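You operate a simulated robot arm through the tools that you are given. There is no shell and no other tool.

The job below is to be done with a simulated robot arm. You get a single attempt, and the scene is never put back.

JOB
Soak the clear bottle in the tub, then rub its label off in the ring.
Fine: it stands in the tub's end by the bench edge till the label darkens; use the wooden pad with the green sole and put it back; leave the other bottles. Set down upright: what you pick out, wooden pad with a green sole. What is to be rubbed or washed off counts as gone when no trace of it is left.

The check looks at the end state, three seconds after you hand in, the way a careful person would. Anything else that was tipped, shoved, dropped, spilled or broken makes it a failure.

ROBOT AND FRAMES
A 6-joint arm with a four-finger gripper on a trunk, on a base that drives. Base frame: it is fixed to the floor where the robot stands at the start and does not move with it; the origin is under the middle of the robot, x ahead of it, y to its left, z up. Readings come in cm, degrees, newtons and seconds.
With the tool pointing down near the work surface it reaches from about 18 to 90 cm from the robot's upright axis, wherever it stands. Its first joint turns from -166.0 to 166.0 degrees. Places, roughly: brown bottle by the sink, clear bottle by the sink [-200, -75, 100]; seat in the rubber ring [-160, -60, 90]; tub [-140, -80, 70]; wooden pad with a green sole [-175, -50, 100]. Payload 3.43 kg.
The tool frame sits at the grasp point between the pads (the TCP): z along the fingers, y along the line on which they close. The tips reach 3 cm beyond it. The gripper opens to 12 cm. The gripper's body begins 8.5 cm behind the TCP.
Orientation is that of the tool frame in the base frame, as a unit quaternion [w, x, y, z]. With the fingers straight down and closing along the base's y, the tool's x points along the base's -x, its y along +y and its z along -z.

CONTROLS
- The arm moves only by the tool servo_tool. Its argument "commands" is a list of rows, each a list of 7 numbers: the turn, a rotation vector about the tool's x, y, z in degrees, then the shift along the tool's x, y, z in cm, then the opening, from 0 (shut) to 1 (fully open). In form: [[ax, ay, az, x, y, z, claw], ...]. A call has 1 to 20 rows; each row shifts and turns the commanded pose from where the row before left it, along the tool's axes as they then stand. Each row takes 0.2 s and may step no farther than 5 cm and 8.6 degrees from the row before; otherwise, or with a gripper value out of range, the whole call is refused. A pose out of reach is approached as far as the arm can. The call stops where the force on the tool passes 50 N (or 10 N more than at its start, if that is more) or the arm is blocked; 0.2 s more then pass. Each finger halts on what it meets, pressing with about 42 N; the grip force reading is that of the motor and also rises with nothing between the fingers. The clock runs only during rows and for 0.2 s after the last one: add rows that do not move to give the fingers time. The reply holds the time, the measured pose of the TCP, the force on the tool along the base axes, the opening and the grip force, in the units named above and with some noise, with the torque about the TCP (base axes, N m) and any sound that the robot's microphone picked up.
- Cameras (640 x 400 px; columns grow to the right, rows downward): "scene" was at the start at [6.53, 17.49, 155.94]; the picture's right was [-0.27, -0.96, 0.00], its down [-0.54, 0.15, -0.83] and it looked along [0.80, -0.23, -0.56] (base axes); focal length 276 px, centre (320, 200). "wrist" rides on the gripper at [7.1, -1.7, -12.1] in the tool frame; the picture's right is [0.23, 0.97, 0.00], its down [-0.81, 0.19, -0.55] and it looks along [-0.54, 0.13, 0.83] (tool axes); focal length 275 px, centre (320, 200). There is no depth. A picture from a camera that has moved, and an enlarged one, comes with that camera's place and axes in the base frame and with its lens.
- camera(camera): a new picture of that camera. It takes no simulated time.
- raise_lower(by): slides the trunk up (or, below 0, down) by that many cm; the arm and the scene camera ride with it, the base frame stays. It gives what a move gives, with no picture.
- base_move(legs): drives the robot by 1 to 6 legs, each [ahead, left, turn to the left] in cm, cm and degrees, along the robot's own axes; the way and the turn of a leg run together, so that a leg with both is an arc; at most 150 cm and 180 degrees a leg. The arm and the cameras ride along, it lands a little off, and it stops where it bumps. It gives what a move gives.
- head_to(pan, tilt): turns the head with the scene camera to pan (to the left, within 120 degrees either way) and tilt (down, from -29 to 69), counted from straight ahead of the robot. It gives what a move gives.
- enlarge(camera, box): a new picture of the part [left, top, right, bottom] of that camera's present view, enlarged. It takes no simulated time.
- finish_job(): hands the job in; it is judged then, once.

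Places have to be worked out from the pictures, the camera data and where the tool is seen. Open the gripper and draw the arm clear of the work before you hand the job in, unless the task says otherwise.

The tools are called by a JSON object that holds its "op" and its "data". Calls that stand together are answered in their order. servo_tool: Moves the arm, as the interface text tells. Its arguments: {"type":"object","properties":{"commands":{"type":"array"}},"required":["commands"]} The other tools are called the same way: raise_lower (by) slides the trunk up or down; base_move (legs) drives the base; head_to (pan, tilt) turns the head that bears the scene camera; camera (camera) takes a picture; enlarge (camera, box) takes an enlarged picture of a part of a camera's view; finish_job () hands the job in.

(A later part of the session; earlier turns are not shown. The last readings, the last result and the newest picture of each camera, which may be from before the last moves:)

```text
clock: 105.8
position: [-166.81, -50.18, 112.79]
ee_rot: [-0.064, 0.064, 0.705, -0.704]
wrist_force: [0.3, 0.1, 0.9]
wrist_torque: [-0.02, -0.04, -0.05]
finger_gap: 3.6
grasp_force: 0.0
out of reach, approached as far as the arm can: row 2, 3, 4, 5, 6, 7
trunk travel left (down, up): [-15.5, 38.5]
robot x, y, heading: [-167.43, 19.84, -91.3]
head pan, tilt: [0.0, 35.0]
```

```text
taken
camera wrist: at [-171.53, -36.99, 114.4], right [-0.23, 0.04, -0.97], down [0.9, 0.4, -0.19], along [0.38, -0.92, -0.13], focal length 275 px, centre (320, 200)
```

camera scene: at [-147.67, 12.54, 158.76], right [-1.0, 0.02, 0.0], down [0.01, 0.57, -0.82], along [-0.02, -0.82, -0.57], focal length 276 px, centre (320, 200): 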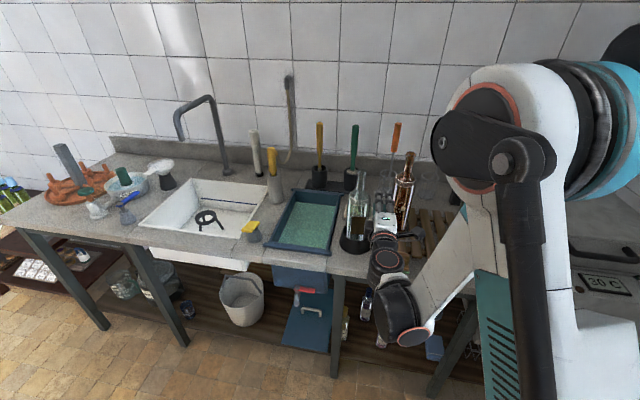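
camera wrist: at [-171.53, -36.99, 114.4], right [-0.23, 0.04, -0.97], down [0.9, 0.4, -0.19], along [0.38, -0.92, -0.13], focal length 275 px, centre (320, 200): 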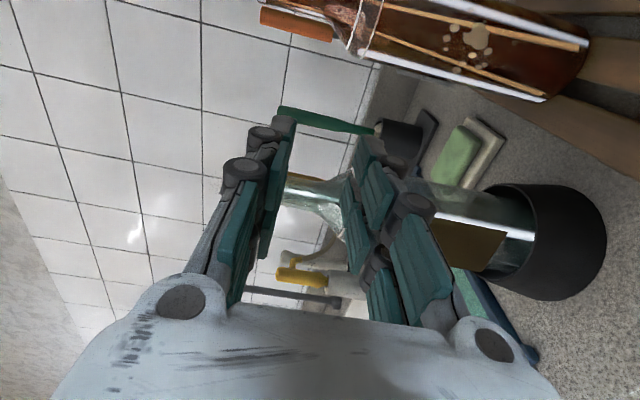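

Not reachable at that height yet: the wrist is still too close and low. I go back up, point down again, then back off a further 14 cm and lower the trunk.

{"op": "servo_tool", "data": {"commands": [[0, 0, 0, 0, -3, 0, 0.4], [0, 0, 0, 0, -3, 0, 0.4], [0, 0, 0, 0, -3, 0, 0.4], [0, 0, 0, 0, -3, 0, 0.4], [0, 0, 0, 0, -3, 0, 0.4], [0, 0, 0, 0, -2.5, 0, 0.4], [0, 0, 0, 0, -2, 0, 0.4], [0, 0, 0, 0, 0, 0, 0.4]]}}

```text
clock: 107.6
position: [-166.77, -49.99, 132.26]
ee_rot: [0.065, -0.064, -0.704, 0.705]
wrist_force: [-0.4, -0.6, 0.3]
wrist_torque: [0.01, 0.0, 0.0]
finger_gap: 4.82
grasp_force: 0.1
trunk travel left (down, up): [-15.5, 38.5]
robot x, y, heading: [-167.81, 19.91, -91.3]
head pan, tilt: [0.0, 35.0]
```

{"op": "servo_tool", "data": {"commands": [[-8.18, 0, 0, 0, 0, 0, 0.4], [-8.18, 0, 0, 0, 0, 0, 0.4], [-8.18, 0, 0, 0, 0, 0, 0.4], [-8.18, 0, 0, 0, 0, 0, 0.4], [-8.18, 0, 0, 0, 0, 0, 0.4], [-8.18, 0, 0, 0, 0, 0, 0.4], [-8.18, 0, 0, 0, 0, 0, 0.4], [-8.18, 0, 0, 0, 0, 0, 0.4], [-8.18, 0, 0, 0, 0, 0, 0.4], [-8.18, 0, 0, 0, 0, 0, 0.4], [-8.18, 0, 0, 0, 0, 0, 0.4], [0, 0, 0, 0, 0, 0, 0.4], [0, 0, 0, 0, 0, 0, 0.4]]}}

{"op": "base_move", "data": {"legs": [[-14, 0, 0]]}}

{"op": "raise_lower", "data": {"by": -13}}

{"op": "camera", "data": {"camera": "scene"}}

```text
clock: 110.4
position: [-166.7, -50.2, 132.35]
ee_rot: [0.0, 0.092, 0.996, -0.001]
wrist_force: [-0.4, -0.7, -0.3]
wrist_torque: [-0.04, -0.02, -0.01]
finger_gap: 4.8
grasp_force: 0.0
trunk travel left (down, up): [-15.5, 38.5]
robot x, y, heading: [-167.54, 19.96, -91.1]
head pan, tilt: [0.0, 35.0]
```

```text
clock: 111.7
position: [-166.4, -36.15, 132.45]
ee_rot: [0.0, 0.093, 0.996, -0.002]
wrist_force: [0.1, 0.1, 0.8]
wrist_torque: [0.01, -0.01, -0.02]
finger_gap: 4.81
grasp_force: 0.0
trunk travel left (down, up): [-15.5, 38.5]
robot x, y, heading: [-167.01, 34.06, -91.3]
head pan, tilt: [0.0, 35.0]
```

```text
clock: 113.3
position: [-166.45, -36.15, 119.46]
ee_rot: [0.001, 0.092, 0.996, 0.0]
wrist_force: [0.2, -0.3, -0.6]
wrist_torque: [-0.02, 0.04, -0.03]
finger_gap: 4.79
grasp_force: 0.2
trunk travel left (down, up): [-2.5, 51.5]
robot x, y, heading: [-166.69, 33.74, -91.4]
head pan, tilt: [0.0, 35.0]
```

```text
taken
camera scene: at [-147.36, 26.56, 145.77], right [-1.0, 0.02, 0.0], down [0.01, 0.57, -0.82], along [-0.02, -0.82, -0.57], focal length 276 px, centre (320, 200)
```

scene: 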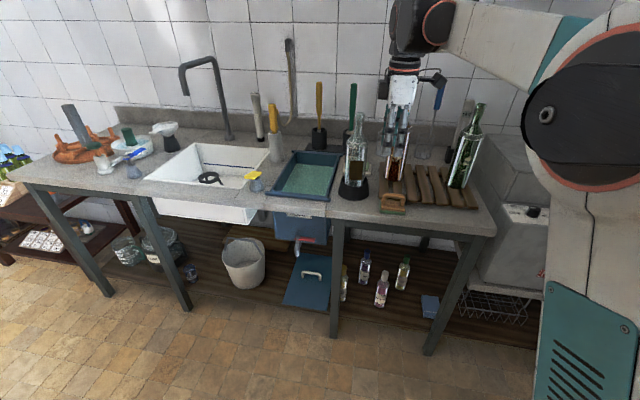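

From this stance I test again: tilt horizontal, advance toward the ring without reaching the bottle, and lower.

{"op": "servo_tool", "data": {"commands": [[8.18, 0, 0, 0, 0, 0, 0.3], [8.18, 0, 0, 0, 0, 0, 0.3], [8.18, 0, 0, 0, 0, 0, 0.3], [8.18, 0, 0, 0, 0, 0, 0.3], [8.18, 0, 0, 0, 0, 0, 0.3], [8.18, 0, 0, 0, 0, 0, 0.3], [8.18, 0, 0, 0, 0, 0, 0.3], [8.18, 0, 0, 0, 0, 0, 0.3], [8.18, 0, 0, 0, 0, 0, 0.3], [8.18, 0, 0, 0, 0, 0, 0.3], [8.18, 0, 0, 0, 0, 0, 0.3], [0, 0, 0, -2.27, 0, 3.23, 0.3], [0, 0, 0, -2.27, 0, 3.23, 0.3], [0, 0, 0, -2.27, 0, 3.23, 0.3], [0, 0, 0, 0, 0, 0, 0.3]]}}

{"op": "servo_tool", "data": {"commands": [[0, 0, 0, 0, 3, 0, 0.3], [0, 0, 0, 0, 3, 0, 0.3], [0, 0, 0, 0, 3, 0, 0.3], [0, 0, 0, 0, 3, 0, 0.3], [0, 0, 0, 0, 3, 0, 0.3], [0, 0, 0, 0, 3, 0, 0.3], [0, 0, 0, 0, 0, 0, 0.3]]}}

{"op": "camera", "data": {"camera": "scene"}}

{"op": "camera", "data": {"camera": "wrist"}}

```text
clock: 116.5
position: [-161.63, -46.88, 119.55]
ee_rot: [0.066, -0.066, -0.704, 0.704]
wrist_force: [-0.6, 0.4, 0.1]
wrist_torque: [-0.02, 0.01, -0.01]
finger_gap: 3.58
grasp_force: 0.1
trunk travel left (down, up): [-2.5, 51.5]
robot x, y, heading: [-166.9, 34.13, -91.2]
head pan, tilt: [0.0, 35.0]
```

```text
clock: 118.1
position: [-161.56, -46.85, 101.45]
ee_rot: [0.065, -0.065, -0.703, 0.705]
wrist_force: [-0.1, -0.7, 0.0]
wrist_torque: [0.01, 0.02, -0.01]
finger_gap: 3.59
grasp_force: 0.0
trunk travel left (down, up): [-2.5, 51.5]
robot x, y, heading: [-167.5, 34.03, -91.6]
head pan, tilt: [0.0, 35.0]
```

```text
taken
camera scene: at [-147.35, 26.51, 145.76], right [-1.0, 0.02, 0.0], down [0.01, 0.57, -0.82], along [-0.02, -0.82, -0.57], focal length 276 px, centre (320, 200)
```

scene: 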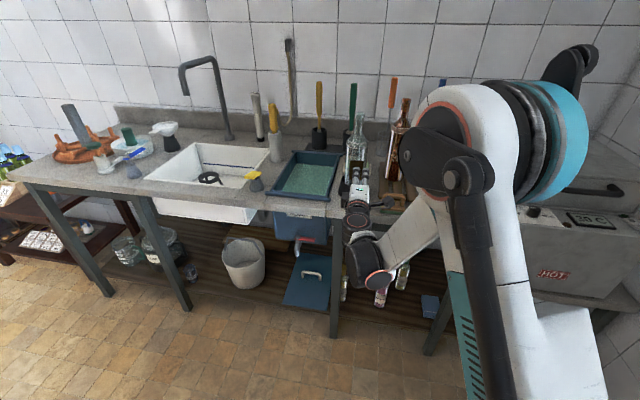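

```text
taken
camera wrist: at [-166.35, -33.53, 102.98], right [-0.23, 0.04, -0.97], down [0.9, 0.39, -0.19], along [0.38, -0.92, -0.13], focal length 275 px, centre (320, 200)
```

wrist: 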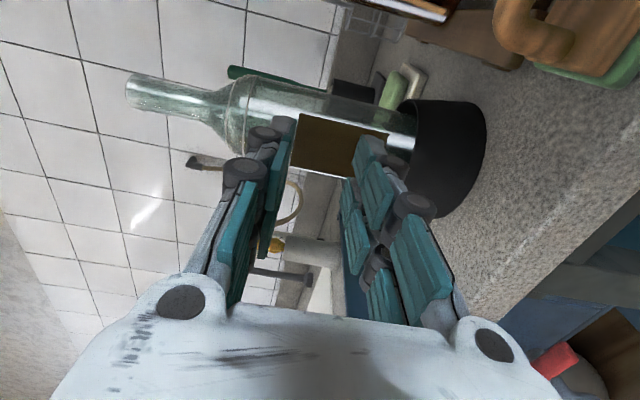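

This pose is reachable. The wrist view shows the label and ring well; I zoom in to measure the label's position.

{"op": "enlarge", "data": {"camera": "wrist", "box": [220, 70, 500, 230]}}

{"op": "enlarge", "data": {"camera": "scene", "box": [325, 100, 425, 250]}}

```text
2.29 times, centred on (360, 150) of wrist
camera zoom: at [-166.35, -33.53, 102.98], right [-0.23, 0.04, -0.97], down [0.9, 0.39, -0.19], along [0.38, -0.92, -0.13], focal length 629 px, centre (229, 314)
```

zoom: 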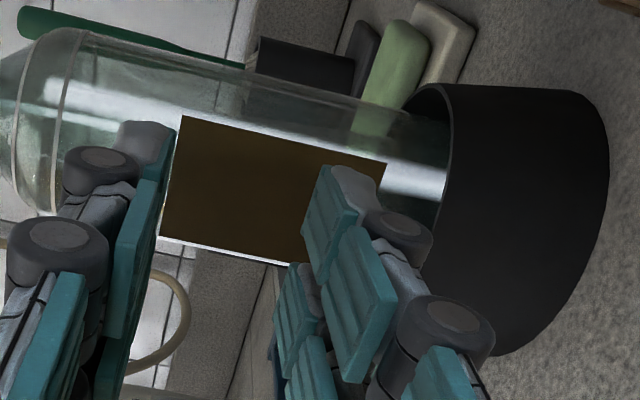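

```text
2.67 times, centred on (375, 175) of scene
camera zoom: at [-147.35, 26.51, 145.76], right [-1.0, 0.02, 0.0], down [0.01, 0.57, -0.82], along [-0.02, -0.82, -0.57], focal length 735 px, centre (173, 267)
```

zoom: 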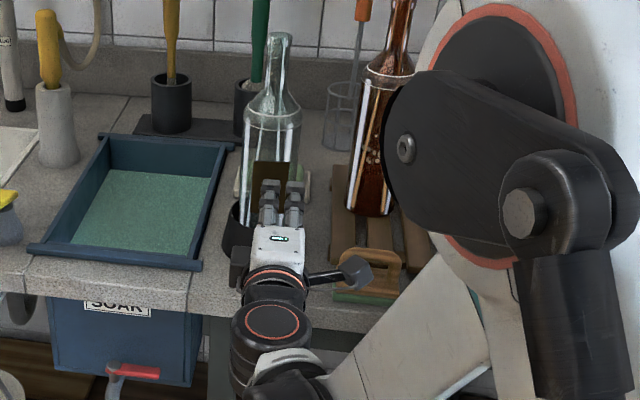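

The label spans x≈-163.9…-159.1, z≈95.5…103, its plane at y≈-57, flat and facing the robot. Now I back out, point down and go over the pad.

{"op": "servo_tool", "data": {"commands": [[0, 0, 0, 0, -3, 0, 0.4], [0, 0, 0, 0, -3, -1, 0.4], [0, 0, 0, 0, -3, -3, 0.4], [0, 0, 0, 0, -3, -3, 0.4], [0, 0, 0, 0, -3, -3, 0.4], [0, 0, 0, 0, -3, 0, 0.4], [-8.18, 0, 0, 0, 0, 0, 0.4], [-8.18, 0, 0, 0, 0, 0, 0.4], [-8.18, 0, 0, 0, 0, 0, 0.4], [-8.18, 0, 0, 0, 0, 0, 0.4], [-8.18, 0, 0, 0, 0, 0, 0.4], [-8.18, 0, 0, 0, 0, 0, 0.4], [-8.18, 0, 0, 0, 0, 0, 0.4], [-8.18, 0, 0, 0, 0, 0, 0.4], [-8.18, 0, 0, 0, 0, 0, 0.4], [-8.18, 0, 0, 0, 0, 0, 0.4], [-8.18, 0, 0, 0, 0, 0, 0.4], [0, 0, 0, 0, 0, 0, 0.4]]}}

```text
clock: 121.9
position: [-159.79, -37.21, 119.37]
ee_rot: [0.0, 0.092, 0.996, -0.001]
wrist_force: [0.5, -0.6, -0.1]
wrist_torque: [0.01, 0.01, 0.0]
finger_gap: 4.82
grasp_force: 0.1
trunk travel left (down, up): [-2.5, 51.5]
robot x, y, heading: [-167.49, 33.81, -91.5]
head pan, tilt: [0.0, 35.0]
```

{"op": "servo_tool", "data": {"commands": [[0, 0, 0, 2.33, -2.86, 0.6, 0.4], [0, 0, 0, 2.33, -2.86, 0.6, 0.4], [0, 0, 0, 2.33, -2.86, 0.6, 0.4], [0, 0, 0, 2.33, -2.86, 0.6, 0.4], [0, 0, 0, 2.33, -2.86, 0.6, 0.4], [0, 0, 0, 0, 0, 0, 0.4]]}}

{"op": "camera", "data": {"camera": "wrist"}}

{"op": "camera", "data": {"camera": "scene"}}

```text
clock: 123.3
position: [-173.77, -48.99, 116.19]
ee_rot: [0.0, 0.092, 0.996, -0.001]
wrist_force: [-0.3, -0.2, -0.3]
wrist_torque: [0.07, 0.0, 0.02]
finger_gap: 4.8
grasp_force: 0.1
trunk travel left (down, up): [-2.5, 51.5]
robot x, y, heading: [-167.48, 34.1, -91.5]
head pan, tilt: [0.0, 35.0]
```

```text
taken
camera wrist: at [-181.09, -49.16, 128.19], right [-0.05, 1.0, 0.0], down [0.83, 0.04, 0.55], along [0.55, 0.02, -0.83], focal length 275 px, centre (320, 200)
```

wrist: 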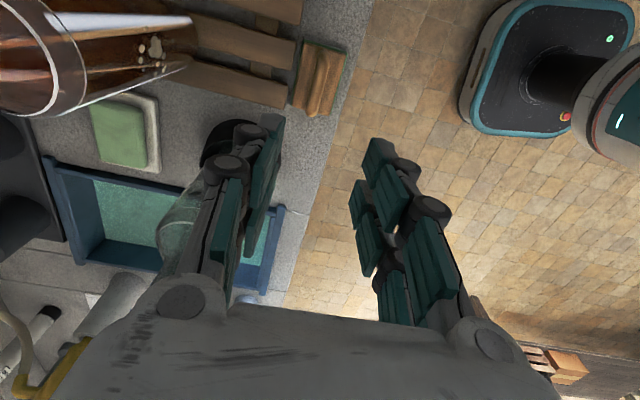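

```text
taken
camera scene: at [-147.39, 26.48, 145.76], right [-1.0, 0.02, 0.0], down [0.01, 0.57, -0.82], along [-0.02, -0.82, -0.57], focal length 276 px, centre (320, 200)
```

scene: 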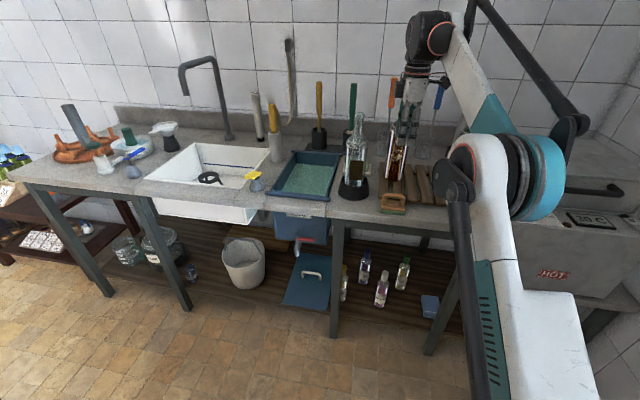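

I zoom on the pad in both views.

{"op": "enlarge", "data": {"camera": "wrist", "box": [250, 20, 390, 130]}}

{"op": "enlarge", "data": {"camera": "scene", "box": [350, 160, 430, 230]}}

```text
3.64 times, centred on (320, 75) of wrist
camera zoom: at [-181.09, -49.16, 128.19], right [-0.05, 1.0, 0.0], down [0.83, 0.04, 0.55], along [0.55, 0.02, -0.83], focal length 1001 px, centre (320, 654)
```

zoom: 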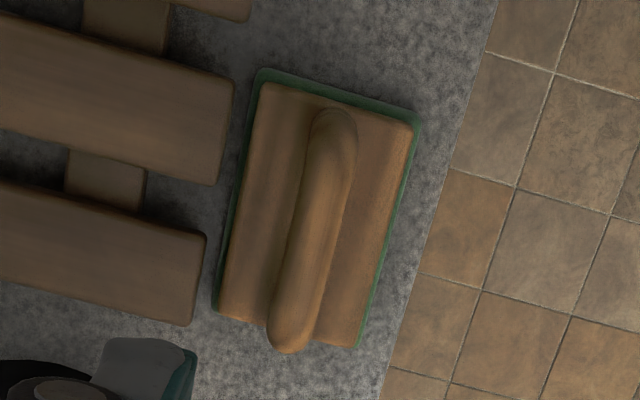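

```text
5.71 times, centred on (390, 195) of scene
camera zoom: at [-147.39, 26.48, 145.76], right [-1.0, 0.02, 0.0], down [0.01, 0.57, -0.82], along [-0.02, -0.82, -0.57], focal length 1576 px, centre (-80, 229)
```

zoom: 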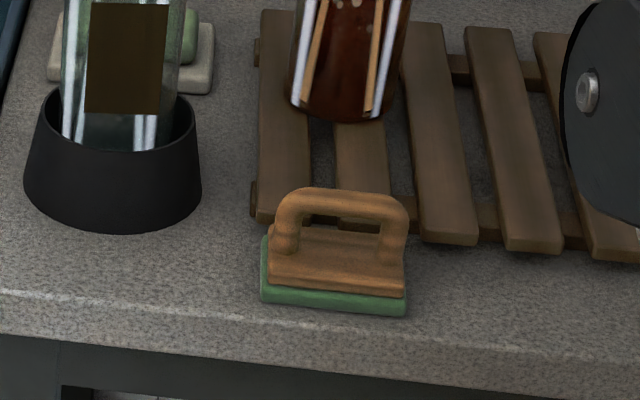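

Pad's handle bar: centre ≈(-174.2,-49.1), bar z≈94, aligned with the tool. I lower with the fingers straddling the bar, first to z=99 for a check.

{"op": "servo_tool", "data": {"commands": [[0, 0, 0, 0.4, -0.15, 2, 0.4], [0, 0, 0, 0, 0, 4, 0.4], [0, 0, 0, 0, 0, 4, 0.4], [0, 0, 0, 0, 0, 4, 0.4], [0, 0, 0, 0, 0, 3, 0.4], [0, 0, 0, 0, 0, 0, 0.4]]}}

{"op": "camera", "data": {"camera": "wrist"}}

{"op": "enlarge", "data": {"camera": "scene", "box": [350, 140, 450, 230]}}

```text
clock: 124.7
position: [-174.26, -49.18, 99.3]
ee_rot: [0.0, 0.093, 0.996, -0.001]
wrist_force: [-0.8, -0.7, -0.1]
wrist_torque: [-0.01, -0.02, 0.0]
finger_gap: 4.81
grasp_force: 0.1
trunk travel left (down, up): [-2.5, 51.5]
robot x, y, heading: [-167.17, 33.91, -91.7]
head pan, tilt: [0.0, 35.0]
```

```text
taken
camera wrist: at [-181.63, -49.38, 111.28], right [-0.05, 1.0, 0.0], down [0.83, 0.04, 0.55], along [0.55, 0.02, -0.83], focal length 275 px, centre (320, 200)
```

wrist: 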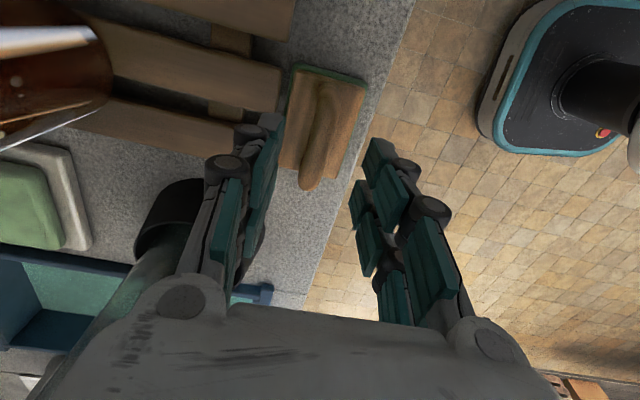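

```text
4.44 times, centred on (400, 185) of scene
camera zoom: at [-147.36, 26.51, 145.76], right [-1.0, 0.02, 0.0], down [0.01, 0.57, -0.82], along [-0.02, -0.82, -0.57], focal length 1226 px, centre (-36, 267)
```

zoom: 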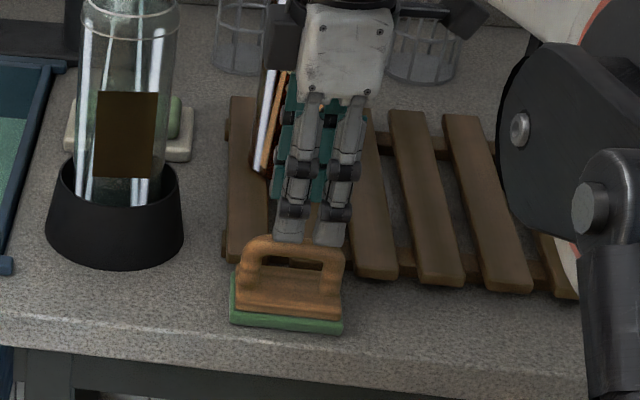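

{"op": "enlarge", "data": {"camera": "wrist", "box": [230, 50, 430, 210]}}

```text
2.50 times, centred on (330, 130) of wrist
camera zoom: at [-181.63, -49.38, 111.28], right [-0.05, 1.0, 0.0], down [0.83, 0.04, 0.55], along [0.55, 0.02, -0.83], focal length 688 px, centre (295, 375)
```

zoom: 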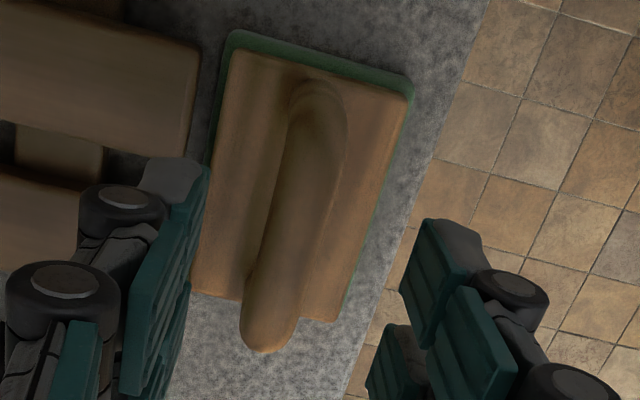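

The axis is centred on the bar. I narrow the opening to 0.3 and lower to z≈95.2 with care.

{"op": "servo_tool", "data": {"commands": [[0, 0, 0, 0, 0, 0, 0.3], [0, 0, 0, 0, 0, 0, 0.3], [0, 0, 0, 0.1, 0, 1.2, 0.3], [0, 0, 0, 0, 0, 1, 0.3], [0, 0, 0, 0, 0, 0.7, 0.3], [0, 0, 0, 0, 0, 0.6, 0.3], [0, 0, 0, 0, 0, 0.5, 0.3], [0, 0, 0, 0, 0, 0, 0.3]]}}

{"op": "enlarge", "data": {"camera": "scene", "box": [350, 140, 450, 230]}}

{"op": "enlarge", "data": {"camera": "wrist", "box": [230, 80, 430, 240]}}

```text
clock: 126.5
position: [-174.44, -49.12, 95.69]
ee_rot: [0.0, 0.092, 0.996, -0.002]
wrist_force: [0.4, -0.7, 0.2]
wrist_torque: [0.04, 0.01, -0.04]
finger_gap: 3.6
grasp_force: 0.2
trunk travel left (down, up): [-2.5, 51.5]
robot x, y, heading: [-167.4, 33.63, -91.4]
head pan, tilt: [0.0, 35.0]
```

```text
4.44 times, centred on (400, 185) of scene
camera zoom: at [-147.36, 26.53, 145.76], right [-1.0, 0.02, 0.0], down [0.01, 0.57, -0.82], along [-0.02, -0.82, -0.57], focal length 1226 px, centre (-36, 267)
```

zoom: 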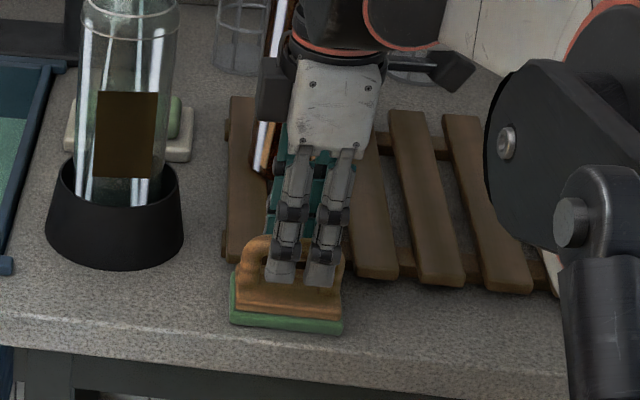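

```text
2.50 times, centred on (330, 160) of wrist
camera zoom: at [-181.6, -49.29, 107.39], right [-0.05, 1.0, 0.0], down [0.83, 0.04, 0.55], along [0.55, 0.02, -0.83], focal length 688 px, centre (295, 300)
```

zoom: 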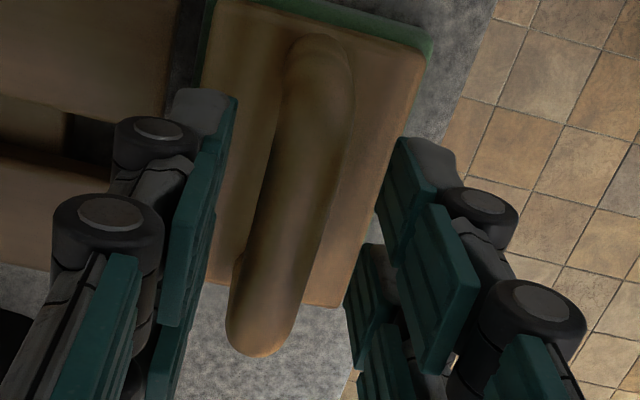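

The fingers straddle the handle. I close on it.

{"op": "servo_tool", "data": {"commands": [[0, 0, 0, 0, 0, 0, 0.2], [0, 0, 0, 0, 0, 0, 0.05], [0, 0, 0, 0, 0, 0, 0.0], [0, 0, 0, 0, 0, 0, 0.0], [0, 0, 0, 0, 0, 0, 0.0]]}}

{"op": "enlarge", "data": {"camera": "scene", "box": [350, 140, 450, 230]}}

{"op": "enlarge", "data": {"camera": "wrist", "box": [230, 80, 430, 240]}}

```text
clock: 127.7
position: [-174.35, -49.06, 95.44]
ee_rot: [0.0, 0.092, 0.996, 0.0]
wrist_force: [-0.5, -0.2, -0.4]
wrist_torque: [0.01, 0.04, 0.01]
finger_gap: 1.5
grasp_force: 42.5
trunk travel left (down, up): [-2.5, 51.5]
robot x, y, heading: [-167.1, 33.93, -91.4]
head pan, tilt: [0.0, 35.0]
```

```text
4.44 times, centred on (400, 185) of scene
camera zoom: at [-147.36, 26.53, 145.76], right [-1.0, 0.02, 0.0], down [0.01, 0.57, -0.82], along [-0.02, -0.82, -0.57], focal length 1226 px, centre (-36, 267)
```

zoom: 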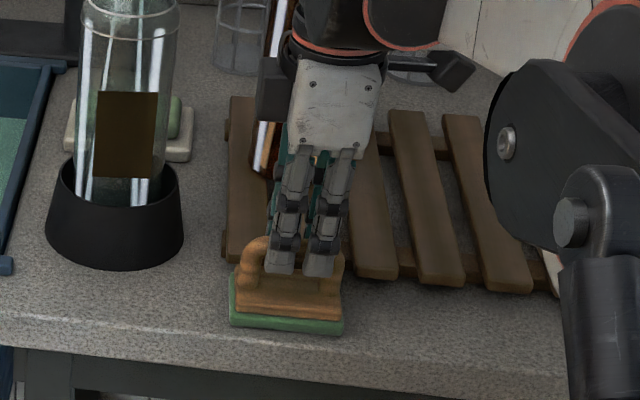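

```text
2.50 times, centred on (330, 160) of wrist
camera zoom: at [-181.6, -49.29, 107.4], right [-0.05, 1.0, 0.0], down [0.83, 0.04, 0.55], along [0.55, 0.02, -0.83], focal length 688 px, centre (295, 300)
```

zoom: 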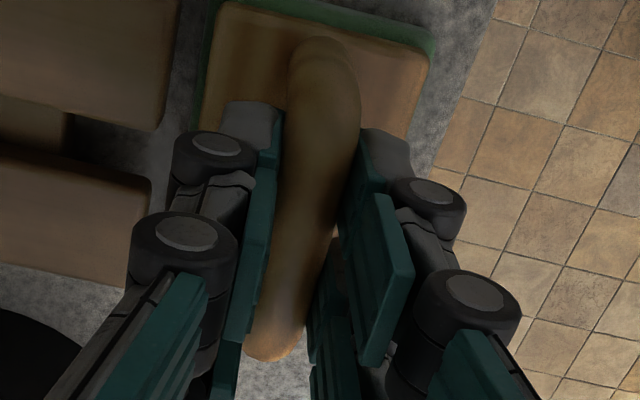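

Gripped (1.5 cm). I lift gently and check that the pad comes up level.

{"op": "servo_tool", "data": {"commands": [[0, 0, 0, 0, 0, -0.4, 0], [0, 0, 0, 0, 0, -0.8, 0], [0, 0, 0, 0, 0, -1.5, 0], [0, 0, 0, 0, 0, -2.5, 0], [0, 0, 0, 0, 0, -2.5, 0], [0, 0, 0, 0, 0, -2.5, 0], [0, 0, 0, 0, 0, -2.5, 0], [0, 0, 0, 0, 0, 0, 0]]}}

{"op": "enlarge", "data": {"camera": "scene", "box": [330, 110, 450, 230]}}

{"op": "camera", "data": {"camera": "wrist"}}

```text
clock: 129.5
position: [-174.55, -49.09, 107.99]
ee_rot: [0.001, 0.092, 0.996, -0.002]
wrist_force: [-0.4, -0.3, -1.4]
wrist_torque: [-0.02, 0.0, 0.03]
finger_gap: 1.49
grasp_force: 42.0
trunk travel left (down, up): [-2.5, 51.5]
robot x, y, heading: [-167.16, 33.37, -91.6]
head pan, tilt: [0.0, 35.0]
```

```text
3.33 times, centred on (390, 170) of scene
camera zoom: at [-147.36, 26.55, 145.76], right [-1.0, 0.02, 0.0], down [0.01, 0.57, -0.82], along [-0.02, -0.82, -0.57], focal length 919 px, centre (87, 300)
```

zoom: 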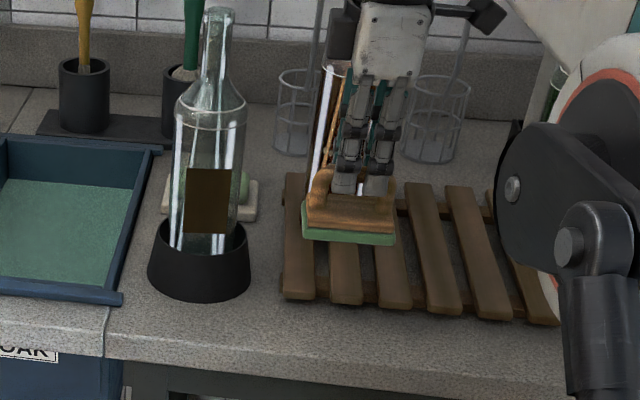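

```text
taken
camera wrist: at [-181.68, -49.33, 119.93], right [-0.05, 1.0, 0.0], down [0.83, 0.04, 0.55], along [0.55, 0.02, -0.83], focal length 275 px, centre (320, 200)
```

wrist: 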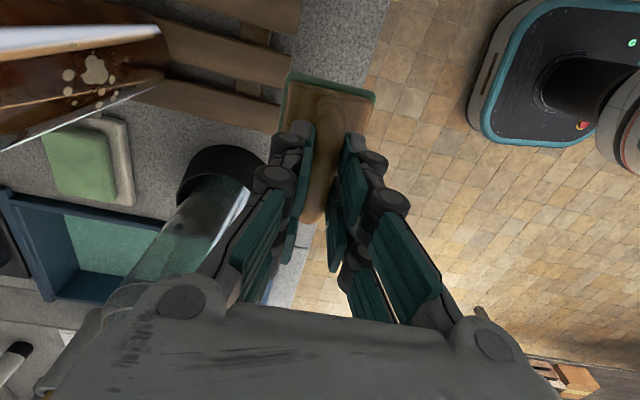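

The pad is held level. I raise, retract toward the robot, and tilt it so the sole faces the bottle.

{"op": "servo_tool", "data": {"commands": [[0, 0, 0, 0, 2, -2, 0], [0, 0, 0, 0, 3, -2, 0], [0, 0, 0, 0, 3, -2, 0], [0, 0, 0, 0, 3, -2, 0], [0, 0, 0, 0, 2, 0, 0], [0, 0, 0, 0, 0, 0, 0]]}}

{"op": "servo_tool", "data": {"commands": [[8.18, 0, 0, 0, 0, 0, 0], [8.18, 0, 0, 0, 0, 0, 0], [8.18, 0, 0, 0, 0, 0, 0], [8.18, 0, 0, 0, 0, 0, 0], [8.18, 0, 0, 0, 0, 0, 0], [8.18, 0, 0, 0, 0, 0, 0], [8.18, 0, 0, 0, 0, 0, 0], [8.18, 0, 0, 0, 0, 0, 0], [8.18, 0, 0, 0, 0, 0, 0], [8.18, 0, 0, 0, 0, 0, 0], [8.18, 0, 0, 0, 0, 0, 0], [0, 0, 0, 0, 0, 0, 0]]}}

{"op": "camera", "data": {"camera": "wrist"}}

{"op": "camera", "data": {"camera": "scene"}}

```text
clock: 130.9
position: [-172.17, -36.46, 115.91]
ee_rot: [0.0, 0.093, 0.996, -0.002]
wrist_force: [-0.5, 0.3, 0.3]
wrist_torque: [-0.08, -0.05, -0.02]
finger_gap: 1.48
grasp_force: 41.6
trunk travel left (down, up): [-2.5, 51.5]
robot x, y, heading: [-167.12, 33.73, -91.4]
head pan, tilt: [0.0, 35.0]
```

```text
clock: 133.5
position: [-172.02, -36.3, 116.1]
ee_rot: [0.065, -0.065, -0.703, 0.705]
wrist_force: [-0.3, -0.9, -1.3]
wrist_torque: [0.06, 0.0, 0.02]
finger_gap: 1.5
grasp_force: 42.3
trunk travel left (down, up): [-2.5, 51.5]
robot x, y, heading: [-167.21, 34.18, -91.4]
head pan, tilt: [0.0, 35.0]
```

```text
taken
camera wrist: at [-176.73, -23.03, 117.55], right [-0.23, 0.04, -0.97], down [0.9, 0.39, -0.19], along [0.38, -0.92, -0.12], focal length 275 px, centre (320, 200)
```

wrist: 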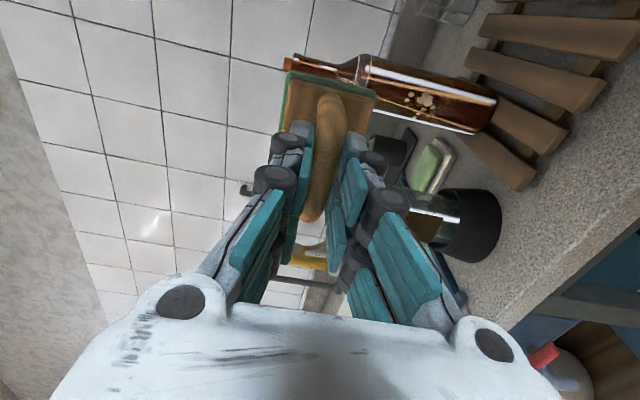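

```text
taken
camera scene: at [-147.36, 26.51, 145.76], right [-1.0, 0.02, 0.0], down [0.01, 0.57, -0.82], along [-0.02, -0.82, -0.57], focal length 276 px, centre (320, 200)
```

scene: 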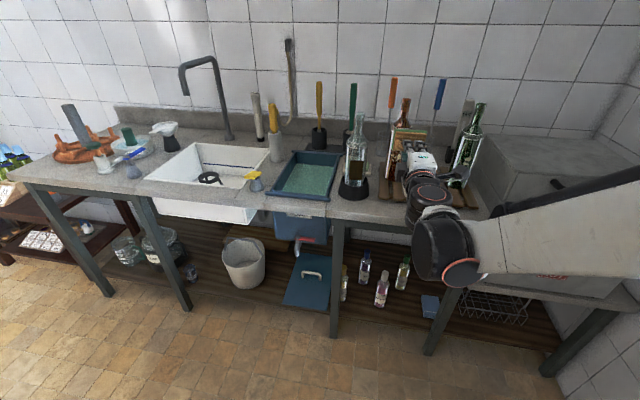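

Pad sole now faces the bench. I move laterally in front of the label and lower to z≈99.2, keeping ~3 cm gap.

{"op": "servo_tool", "data": {"commands": [[0, 0, 0, -3.6, 0, 1.0, 0], [0, 0, 0, -3.6, 0, 1.0, 0], [0, 0, 0, -3.6, 0, 1.5, 0], [0, 0, 0, -3.5, 0, 1.5, 0], [0, 0, 0, 0, 3, 0, 0], [0, 0, 0, 0, 3, 0, 0], [0, 0, 0, 0, 3, 0, 0], [0, 0, 0, 0, 3, 0, 0], [0, 0, 0, 0, 3, 0, 0], [0, 0, 0, 0, 1.9, 0, 0], [0, 0, 0, 0, 0, 2.5, 0], [0, 0, 0, 0, 0, 0, 0]]}}

{"op": "camera", "data": {"camera": "wrist"}}

{"op": "enlarge", "data": {"camera": "scene", "box": [310, 110, 430, 230]}}

```text
clock: 136.1
position: [-159.27, -46.44, 99.23]
ee_rot: [0.065, -0.065, -0.703, 0.705]
wrist_force: [0.1, 0.7, -1.1]
wrist_torque: [0.05, -0.02, 0.02]
finger_gap: 1.48
grasp_force: 42.3
trunk travel left (down, up): [-2.5, 51.5]
robot x, y, heading: [-166.91, 34.13, -91.4]
head pan, tilt: [0.0, 35.0]
```

```text
taken
camera wrist: at [-163.94, -33.13, 100.71], right [-0.23, 0.04, -0.97], down [0.9, 0.39, -0.19], along [0.38, -0.92, -0.13], focal length 275 px, centre (320, 200)
```

wrist: 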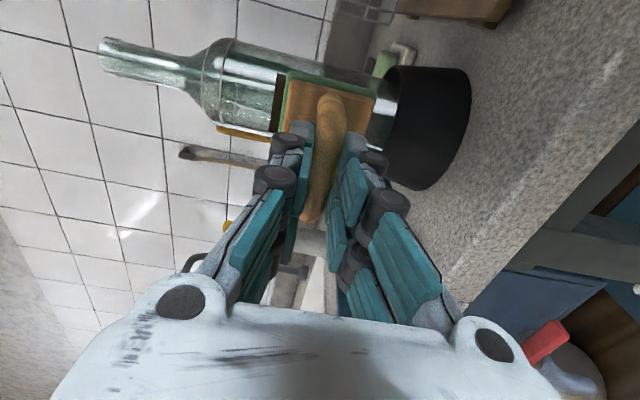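

```text
3.33 times, centred on (370, 170) of scene
camera zoom: at [-147.36, 26.5, 145.76], right [-1.0, 0.02, 0.0], down [0.01, 0.57, -0.82], along [-0.02, -0.82, -0.57], focal length 919 px, centre (153, 300)
```

zoom: 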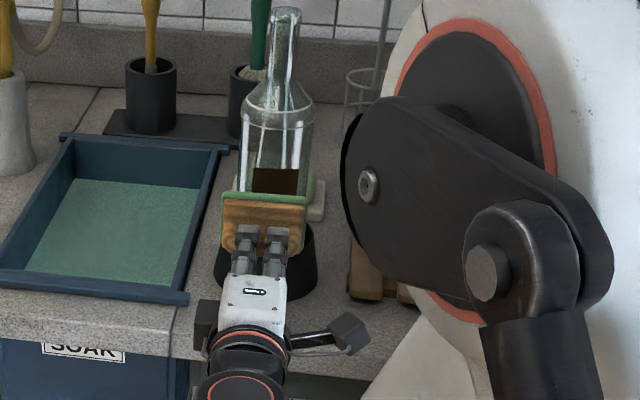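

Aligned with the label. I advance slowly toward it.

{"op": "servo_tool", "data": {"commands": [[0, 0, 0, 0, 0, 1, 0], [0, 0, 0, 0, 0, 1, 0], [0, 0, 0, 0, 0, 0.5, 0], [0, 0, 0, 0, 0, 0.4, 0], [0, 0, 0, 0, 0, 0, 0]]}}

{"op": "enlarge", "data": {"camera": "wrist", "box": [200, 20, 480, 200]}}

{"op": "enlarge", "data": {"camera": "scene", "box": [320, 140, 400, 220]}}

```text
clock: 137.3
position: [-159.8, -49.26, 99.18]
ee_rot: [0.066, -0.066, -0.704, 0.704]
wrist_force: [0.4, -0.1, -1.0]
wrist_torque: [0.06, 0.01, -0.02]
finger_gap: 1.49
grasp_force: 41.6
trunk travel left (down, up): [-2.5, 51.5]
robot x, y, heading: [-167.32, 34.11, -91.0]
head pan, tilt: [0.0, 35.0]
```

```text
2.22 times, centred on (340, 110) of wrist
camera zoom: at [-164.48, -35.91, 100.69], right [-0.23, 0.04, -0.97], down [0.9, 0.39, -0.19], along [0.38, -0.92, -0.13], focal length 612 px, centre (276, 400)
```

zoom: 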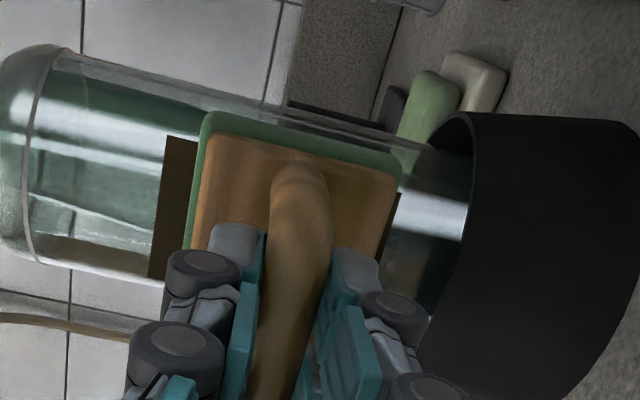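

```text
5.00 times, centred on (360, 180) of scene
camera zoom: at [-147.35, 26.53, 145.76], right [-1.0, 0.02, 0.0], down [0.01, 0.57, -0.82], along [-0.02, -0.82, -0.57], focal length 1379 px, centre (120, 300)
```

zoom: 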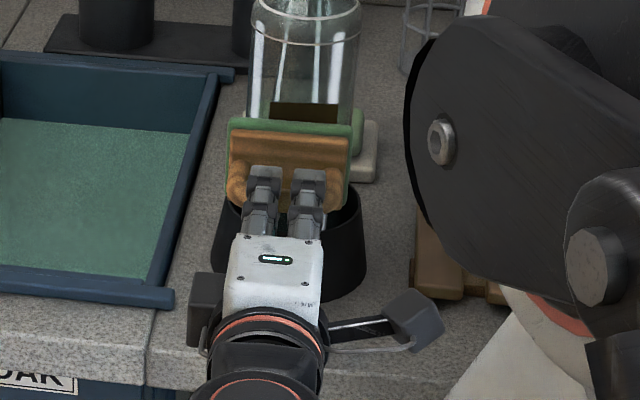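

{"op": "servo_tool", "data": {"commands": [[0, 0, 0, 0, 0, 0.3, 0], [0, 0, 0, 0, 0, 0.3, 0], [0, 0, 0, 0, 0, 0, 0]]}}

{"op": "servo_tool", "data": {"commands": [[0, 0, 0, 0, 0, 0.2, 0], [0, 0, 0, 0, 0, 0, 0]]}}

{"op": "servo_tool", "data": {"commands": [[0, 0, 0, 0, 0, 0.2, 0], [0, 0, 0, 0, 0, 0, 0]]}}

```text
clock: 138.1
position: [-159.91, -49.76, 99.2]
ee_rot: [0.065, -0.066, -0.703, 0.705]
wrist_force: [0.5, 1.9, 0.4]
wrist_torque: [0.02, -0.03, -0.02]
finger_gap: 1.52
grasp_force: 42.0
trunk travel left (down, up): [-2.5, 51.5]
robot x, y, heading: [-167.24, 33.92, -91.3]
head pan, tilt: [0.0, 35.0]
```

```text
clock: 138.7
position: [-159.84, -50.02, 99.13]
ee_rot: [0.065, -0.066, -0.702, 0.706]
wrist_force: [0.7, 5.7, 1.1]
wrist_torque: [0.03, 0.03, -0.01]
finger_gap: 1.52
grasp_force: 41.6
trunk travel left (down, up): [-2.5, 51.5]
robot x, y, heading: [-167.34, 33.66, -91.5]
head pan, tilt: [0.0, 35.0]
```

```text
clock: 139.3
position: [-160.0, -50.11, 99.21]
ee_rot: [0.065, -0.065, -0.703, 0.705]
wrist_force: [2.4, 10.3, 4.5]
wrist_torque: [0.01, 0.04, 0.02]
finger_gap: 1.52
grasp_force: 42.1
trunk travel left (down, up): [-2.5, 51.5]
robot x, y, heading: [-167.36, 33.84, -91.1]
head pan, tilt: [0.0, 35.0]
```

Contact: ~10 N at the sole. I check the bottle stays upright, then begin strokes.

{"op": "enlarge", "data": {"camera": "scene", "box": [320, 100, 400, 220]}}

{"op": "servo_tool", "data": {"commands": [[0, 0, 0, 0.7, 0, 0, 0], [0, 0, 0, 0.7, 0, 0, 0], [0, 0, 0, 0.7, 0, 0, 0], [0, 0, 0, -0.7, 0, 0, 0], [0, 0, 0, -0.7, 0, 0, 0], [0, 0, 0, -0.7, 0, 0, 0], [0, 0, 0, -0.7, 0, 0, 0], [0, 0, 0, -0.7, 0, 0, 0], [0, 0, 0, -0.7, 0, 0, 0], [0, 0, 0, 0.7, 0, 0, 0], [0, 0, 0, 0.7, 0, 0, 0], [0, 0, 0, 0.7, 0, 0, 0]]}}

{"op": "enlarge", "data": {"camera": "scene", "box": [320, 100, 400, 220]}}

{"op": "enlarge", "data": {"camera": "wrist", "box": [200, 20, 480, 200]}}

```text
3.33 times, centred on (360, 160) of scene
camera zoom: at [-147.32, 26.69, 145.76], right [-1.0, 0.02, 0.0], down [0.01, 0.57, -0.82], along [-0.02, -0.82, -0.57], focal length 919 px, centre (187, 333)
```

zoom: 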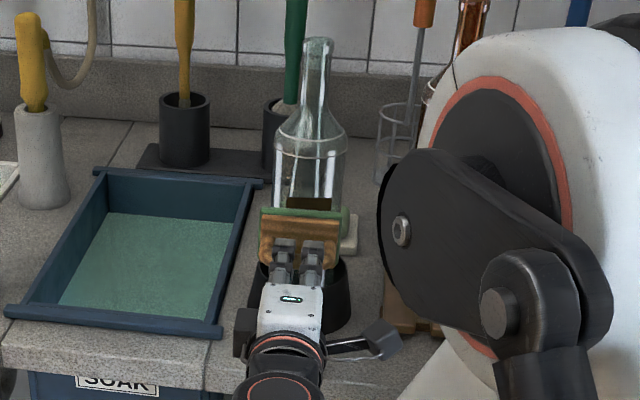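

```text
clock: 141.9
position: [-160.05, -50.25, 99.3]
ee_rot: [0.065, -0.065, -0.703, 0.705]
wrist_force: [-0.7, 1.6, -0.7]
wrist_torque: [0.07, -0.01, -0.07]
finger_gap: 1.5
grasp_force: 42.7
trunk travel left (down, up): [-2.5, 51.5]
robot x, y, heading: [-167.34, 33.93, -91.4]
head pan, tilt: [0.0, 35.0]
```

```text
3.33 times, centred on (360, 160) of scene
camera zoom: at [-147.34, 26.55, 145.76], right [-1.0, 0.02, 0.0], down [0.01, 0.57, -0.82], along [-0.02, -0.82, -0.57], focal length 919 px, centre (187, 333)
```

zoom: 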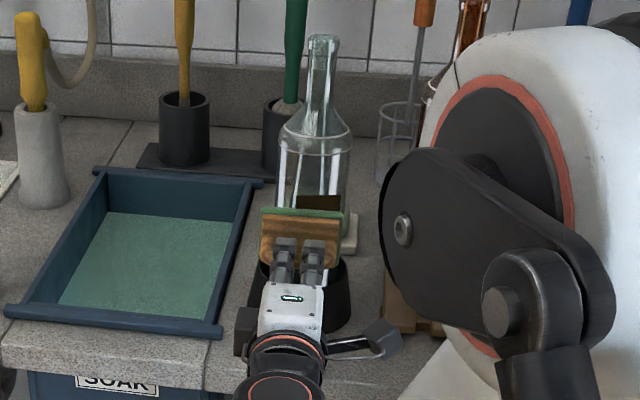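

```text
2.22 times, centred on (340, 110) of wrist
camera zoom: at [-164.74, -36.91, 100.81], right [-0.23, 0.04, -0.97], down [0.9, 0.39, -0.19], along [0.38, -0.92, -0.13], focal length 612 px, centre (276, 400)
```

zoom: 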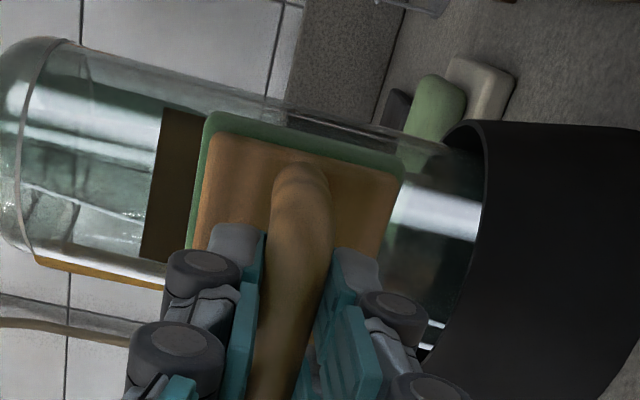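

The bottle shifted slightly within the ring. I back off 3 cm to look at the label.

{"op": "servo_tool", "data": {"commands": [[0, 0, 0, 0, 0, -1, 0], [0, 0, 0, 0, 0, -2, 0], [0, 0, 0, 0, -3, -3, 0], [0, 0, 0, 0, -4, -2, 0], [0, 0, 0, 0, -4, 0, 0], [0, 0, 0, 0, 0, 0, 0]]}}

{"op": "enlarge", "data": {"camera": "scene", "box": [320, 100, 400, 220]}}

{"op": "enlarge", "data": {"camera": "wrist", "box": [200, 20, 540, 220]}}

```text
clock: 143.3
position: [-158.37, -42.26, 110.24]
ee_rot: [0.065, -0.065, -0.703, 0.705]
wrist_force: [-0.2, -0.1, -1.2]
wrist_torque: [0.07, -0.05, 0.0]
finger_gap: 1.5
grasp_force: 41.9
trunk travel left (down, up): [-2.5, 51.5]
robot x, y, heading: [-167.21, 33.92, -91.3]
head pan, tilt: [0.0, 35.0]
```

```text
3.33 times, centred on (360, 160) of scene
camera zoom: at [-147.36, 26.58, 145.76], right [-1.0, 0.02, 0.0], down [0.01, 0.57, -0.82], along [-0.02, -0.82, -0.57], focal length 919 px, centre (187, 333)
```

zoom: 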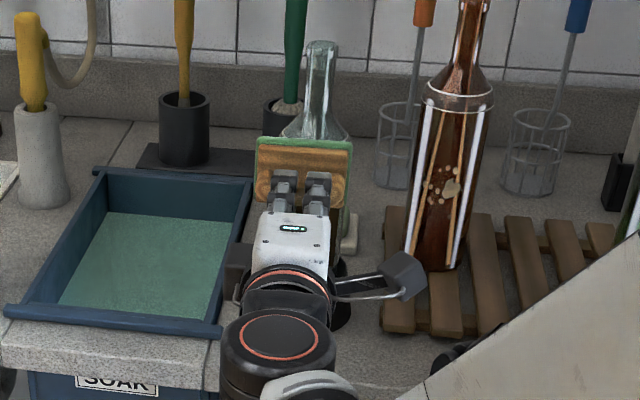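

```text
1.88 times, centred on (370, 120) of wrist
camera zoom: at [-163.18, -28.94, 111.84], right [-0.23, 0.04, -0.97], down [0.9, 0.39, -0.19], along [0.38, -0.92, -0.12], focal length 518 px, centre (226, 351)
```

zoom: 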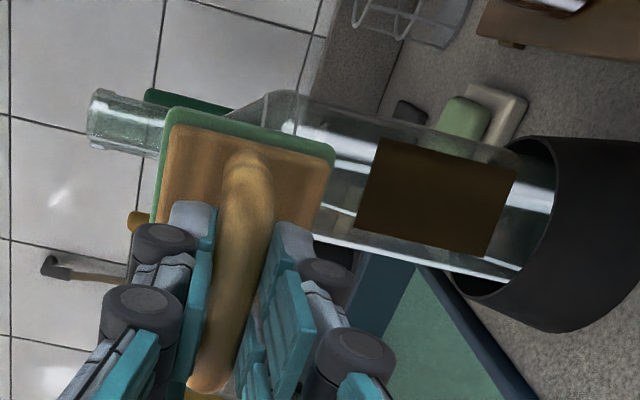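

The label is intact but the bottle spun ~18° in the ring from sideways rubbing (label normal now az≈98°, centre ≈(-162.6,-56.4)). I'll align with it and use vertical strokes with steadier pressure.

{"op": "servo_tool", "data": {"commands": [[0, -6.13, 0, 2, 0, 0, 0], [0, -6.13, 0, 2, 0, 0, 0], [0, -6.13, 0, 2, 0, 0, 0], [0, 0, 0, 0, 3, 0, 0], [0, 0, 0, 0, 3, 0, 0], [0, 0, 0, 0, 2.74, 0, 0], [0, 0, 0, 0, 0, 1, 0], [0, 0, 0, 0, 0, 0, 0]]}}

{"op": "enlarge", "data": {"camera": "wrist", "box": [200, 20, 540, 220]}}

{"op": "enlarge", "data": {"camera": "scene", "box": [320, 100, 400, 220]}}

```text
clock: 145.1
position: [-164.27, -42.85, 101.31]
ee_rot: [-0.048, 0.048, -0.705, 0.706]
wrist_force: [1.0, 0.7, -1.2]
wrist_torque: [0.08, 0.03, -0.01]
finger_gap: 1.51
grasp_force: 42.0
trunk travel left (down, up): [-2.5, 51.5]
robot x, y, heading: [-167.37, 34.04, -91.2]
head pan, tilt: [0.0, 35.0]
```

```text
1.88 times, centred on (370, 120) of wrist
camera zoom: at [-172.9, -31.79, 102.92], right [-0.23, -0.03, -0.97], down [0.73, 0.66, -0.19], along [0.65, -0.75, -0.13], focal length 518 px, centre (226, 351)
```

zoom: 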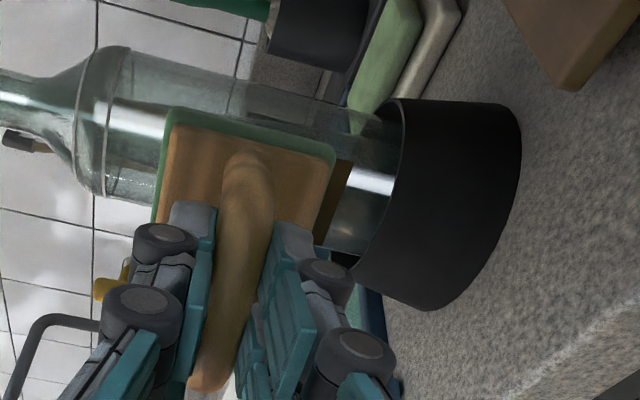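

```text
3.33 times, centred on (360, 160) of scene
camera zoom: at [-147.36, 26.53, 145.76], right [-1.0, 0.02, 0.0], down [0.01, 0.57, -0.82], along [-0.02, -0.82, -0.57], focal length 919 px, centre (187, 333)
```

zoom: 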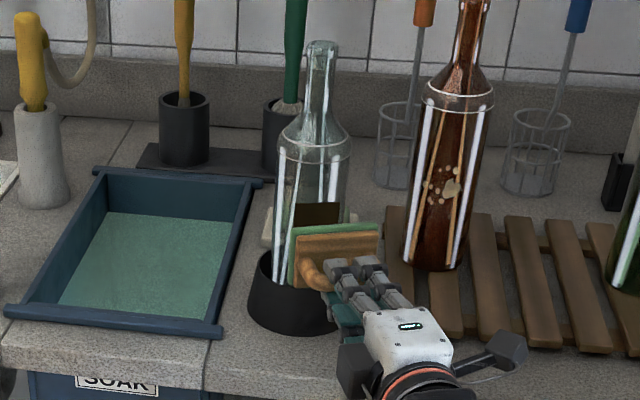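

{"op": "servo_tool", "data": {"commands": [[0, 0, 0, 0, 0, 2, 0], [0, 0, 0, 0, 0, 2, 0], [0, 0, 0, 0, 0, 1, 0], [0, 0, 0, 0, 0, 0.4, 0], [0, 0, 0, 0, 0, 0, 0]]}}

{"op": "enlarge", "data": {"camera": "wrist", "box": [200, 20, 540, 220]}}

{"op": "enlarge", "data": {"camera": "scene", "box": [320, 100, 400, 220]}}

```text
clock: 146.3
position: [-163.52, -48.29, 101.47]
ee_rot: [-0.048, 0.047, -0.705, 0.706]
wrist_force: [0.8, 0.6, -0.9]
wrist_torque: [0.05, -0.04, -0.01]
finger_gap: 1.51
grasp_force: 42.5
trunk travel left (down, up): [-2.5, 51.5]
robot x, y, heading: [-167.0, 34.21, -91.5]
head pan, tilt: [0.0, 35.0]
```

```text
1.88 times, centred on (370, 120) of wrist
camera zoom: at [-172.16, -37.07, 103.02], right [-0.23, -0.03, -0.97], down [0.73, 0.66, -0.19], along [0.65, -0.75, -0.13], focal length 518 px, centre (226, 351)
```

zoom: 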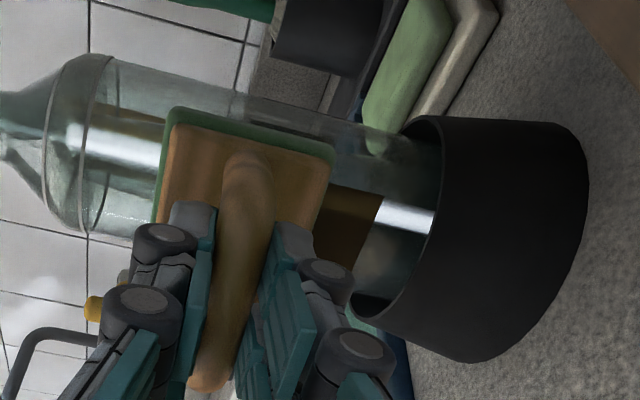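

```text
3.33 times, centred on (360, 160) of scene
camera zoom: at [-147.36, 26.53, 145.76], right [-1.0, 0.02, 0.0], down [0.01, 0.57, -0.82], along [-0.02, -0.82, -0.57], focal length 919 px, centre (187, 333)
```

zoom: 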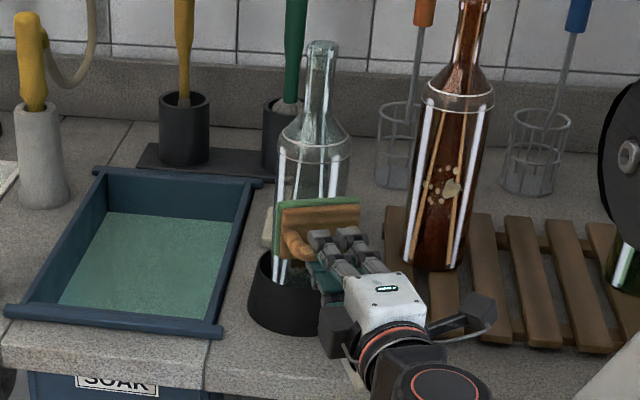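

{"op": "servo_tool", "data": {"commands": [[0, 0, 0, 0, 0, 0.3, 0], [0, 0, 0, 0, 0, 0.3, 0], [0, 0, 0, 0, 0, 0, 0]]}}

{"op": "servo_tool", "data": {"commands": [[0, 0, 0, 0, 0, 0.3, 0], [0, 0, 0, 0, 0, 0, 0]]}}

{"op": "servo_tool", "data": {"commands": [[0, 0, 0, 0, 0, 0.3, 0], [0, 0, 0, 0, 0, 0, 0]]}}

```text
clock: 147.1
position: [-163.54, -48.84, 101.35]
ee_rot: [-0.049, 0.048, -0.705, 0.706]
wrist_force: [0.0, -0.7, -1.3]
wrist_torque: [0.02, -0.03, 0.01]
finger_gap: 1.53
grasp_force: 41.5
trunk travel left (down, up): [-2.5, 51.5]
robot x, y, heading: [-167.13, 34.06, -91.3]
head pan, tilt: [0.0, 35.0]
```

```text
clock: 147.7
position: [-163.42, -48.97, 101.38]
ee_rot: [-0.048, 0.048, -0.705, 0.706]
wrist_force: [0.2, 0.3, -1.4]
wrist_torque: [0.04, 0.0, 0.0]
finger_gap: 1.51
grasp_force: 42.3
trunk travel left (down, up): [-2.5, 51.5]
robot x, y, heading: [-166.94, 33.79, -91.3]
head pan, tilt: [0.0, 35.0]
```

```text
clock: 148.3
position: [-163.51, -49.3, 101.48]
ee_rot: [-0.047, 0.048, -0.705, 0.706]
wrist_force: [0.4, 0.7, -1.5]
wrist_torque: [0.02, 0.02, 0.03]
finger_gap: 1.49
grasp_force: 42.5
trunk travel left (down, up): [-2.5, 51.5]
robot x, y, heading: [-167.17, 33.82, -91.4]
head pan, tilt: [0.0, 35.0]
```

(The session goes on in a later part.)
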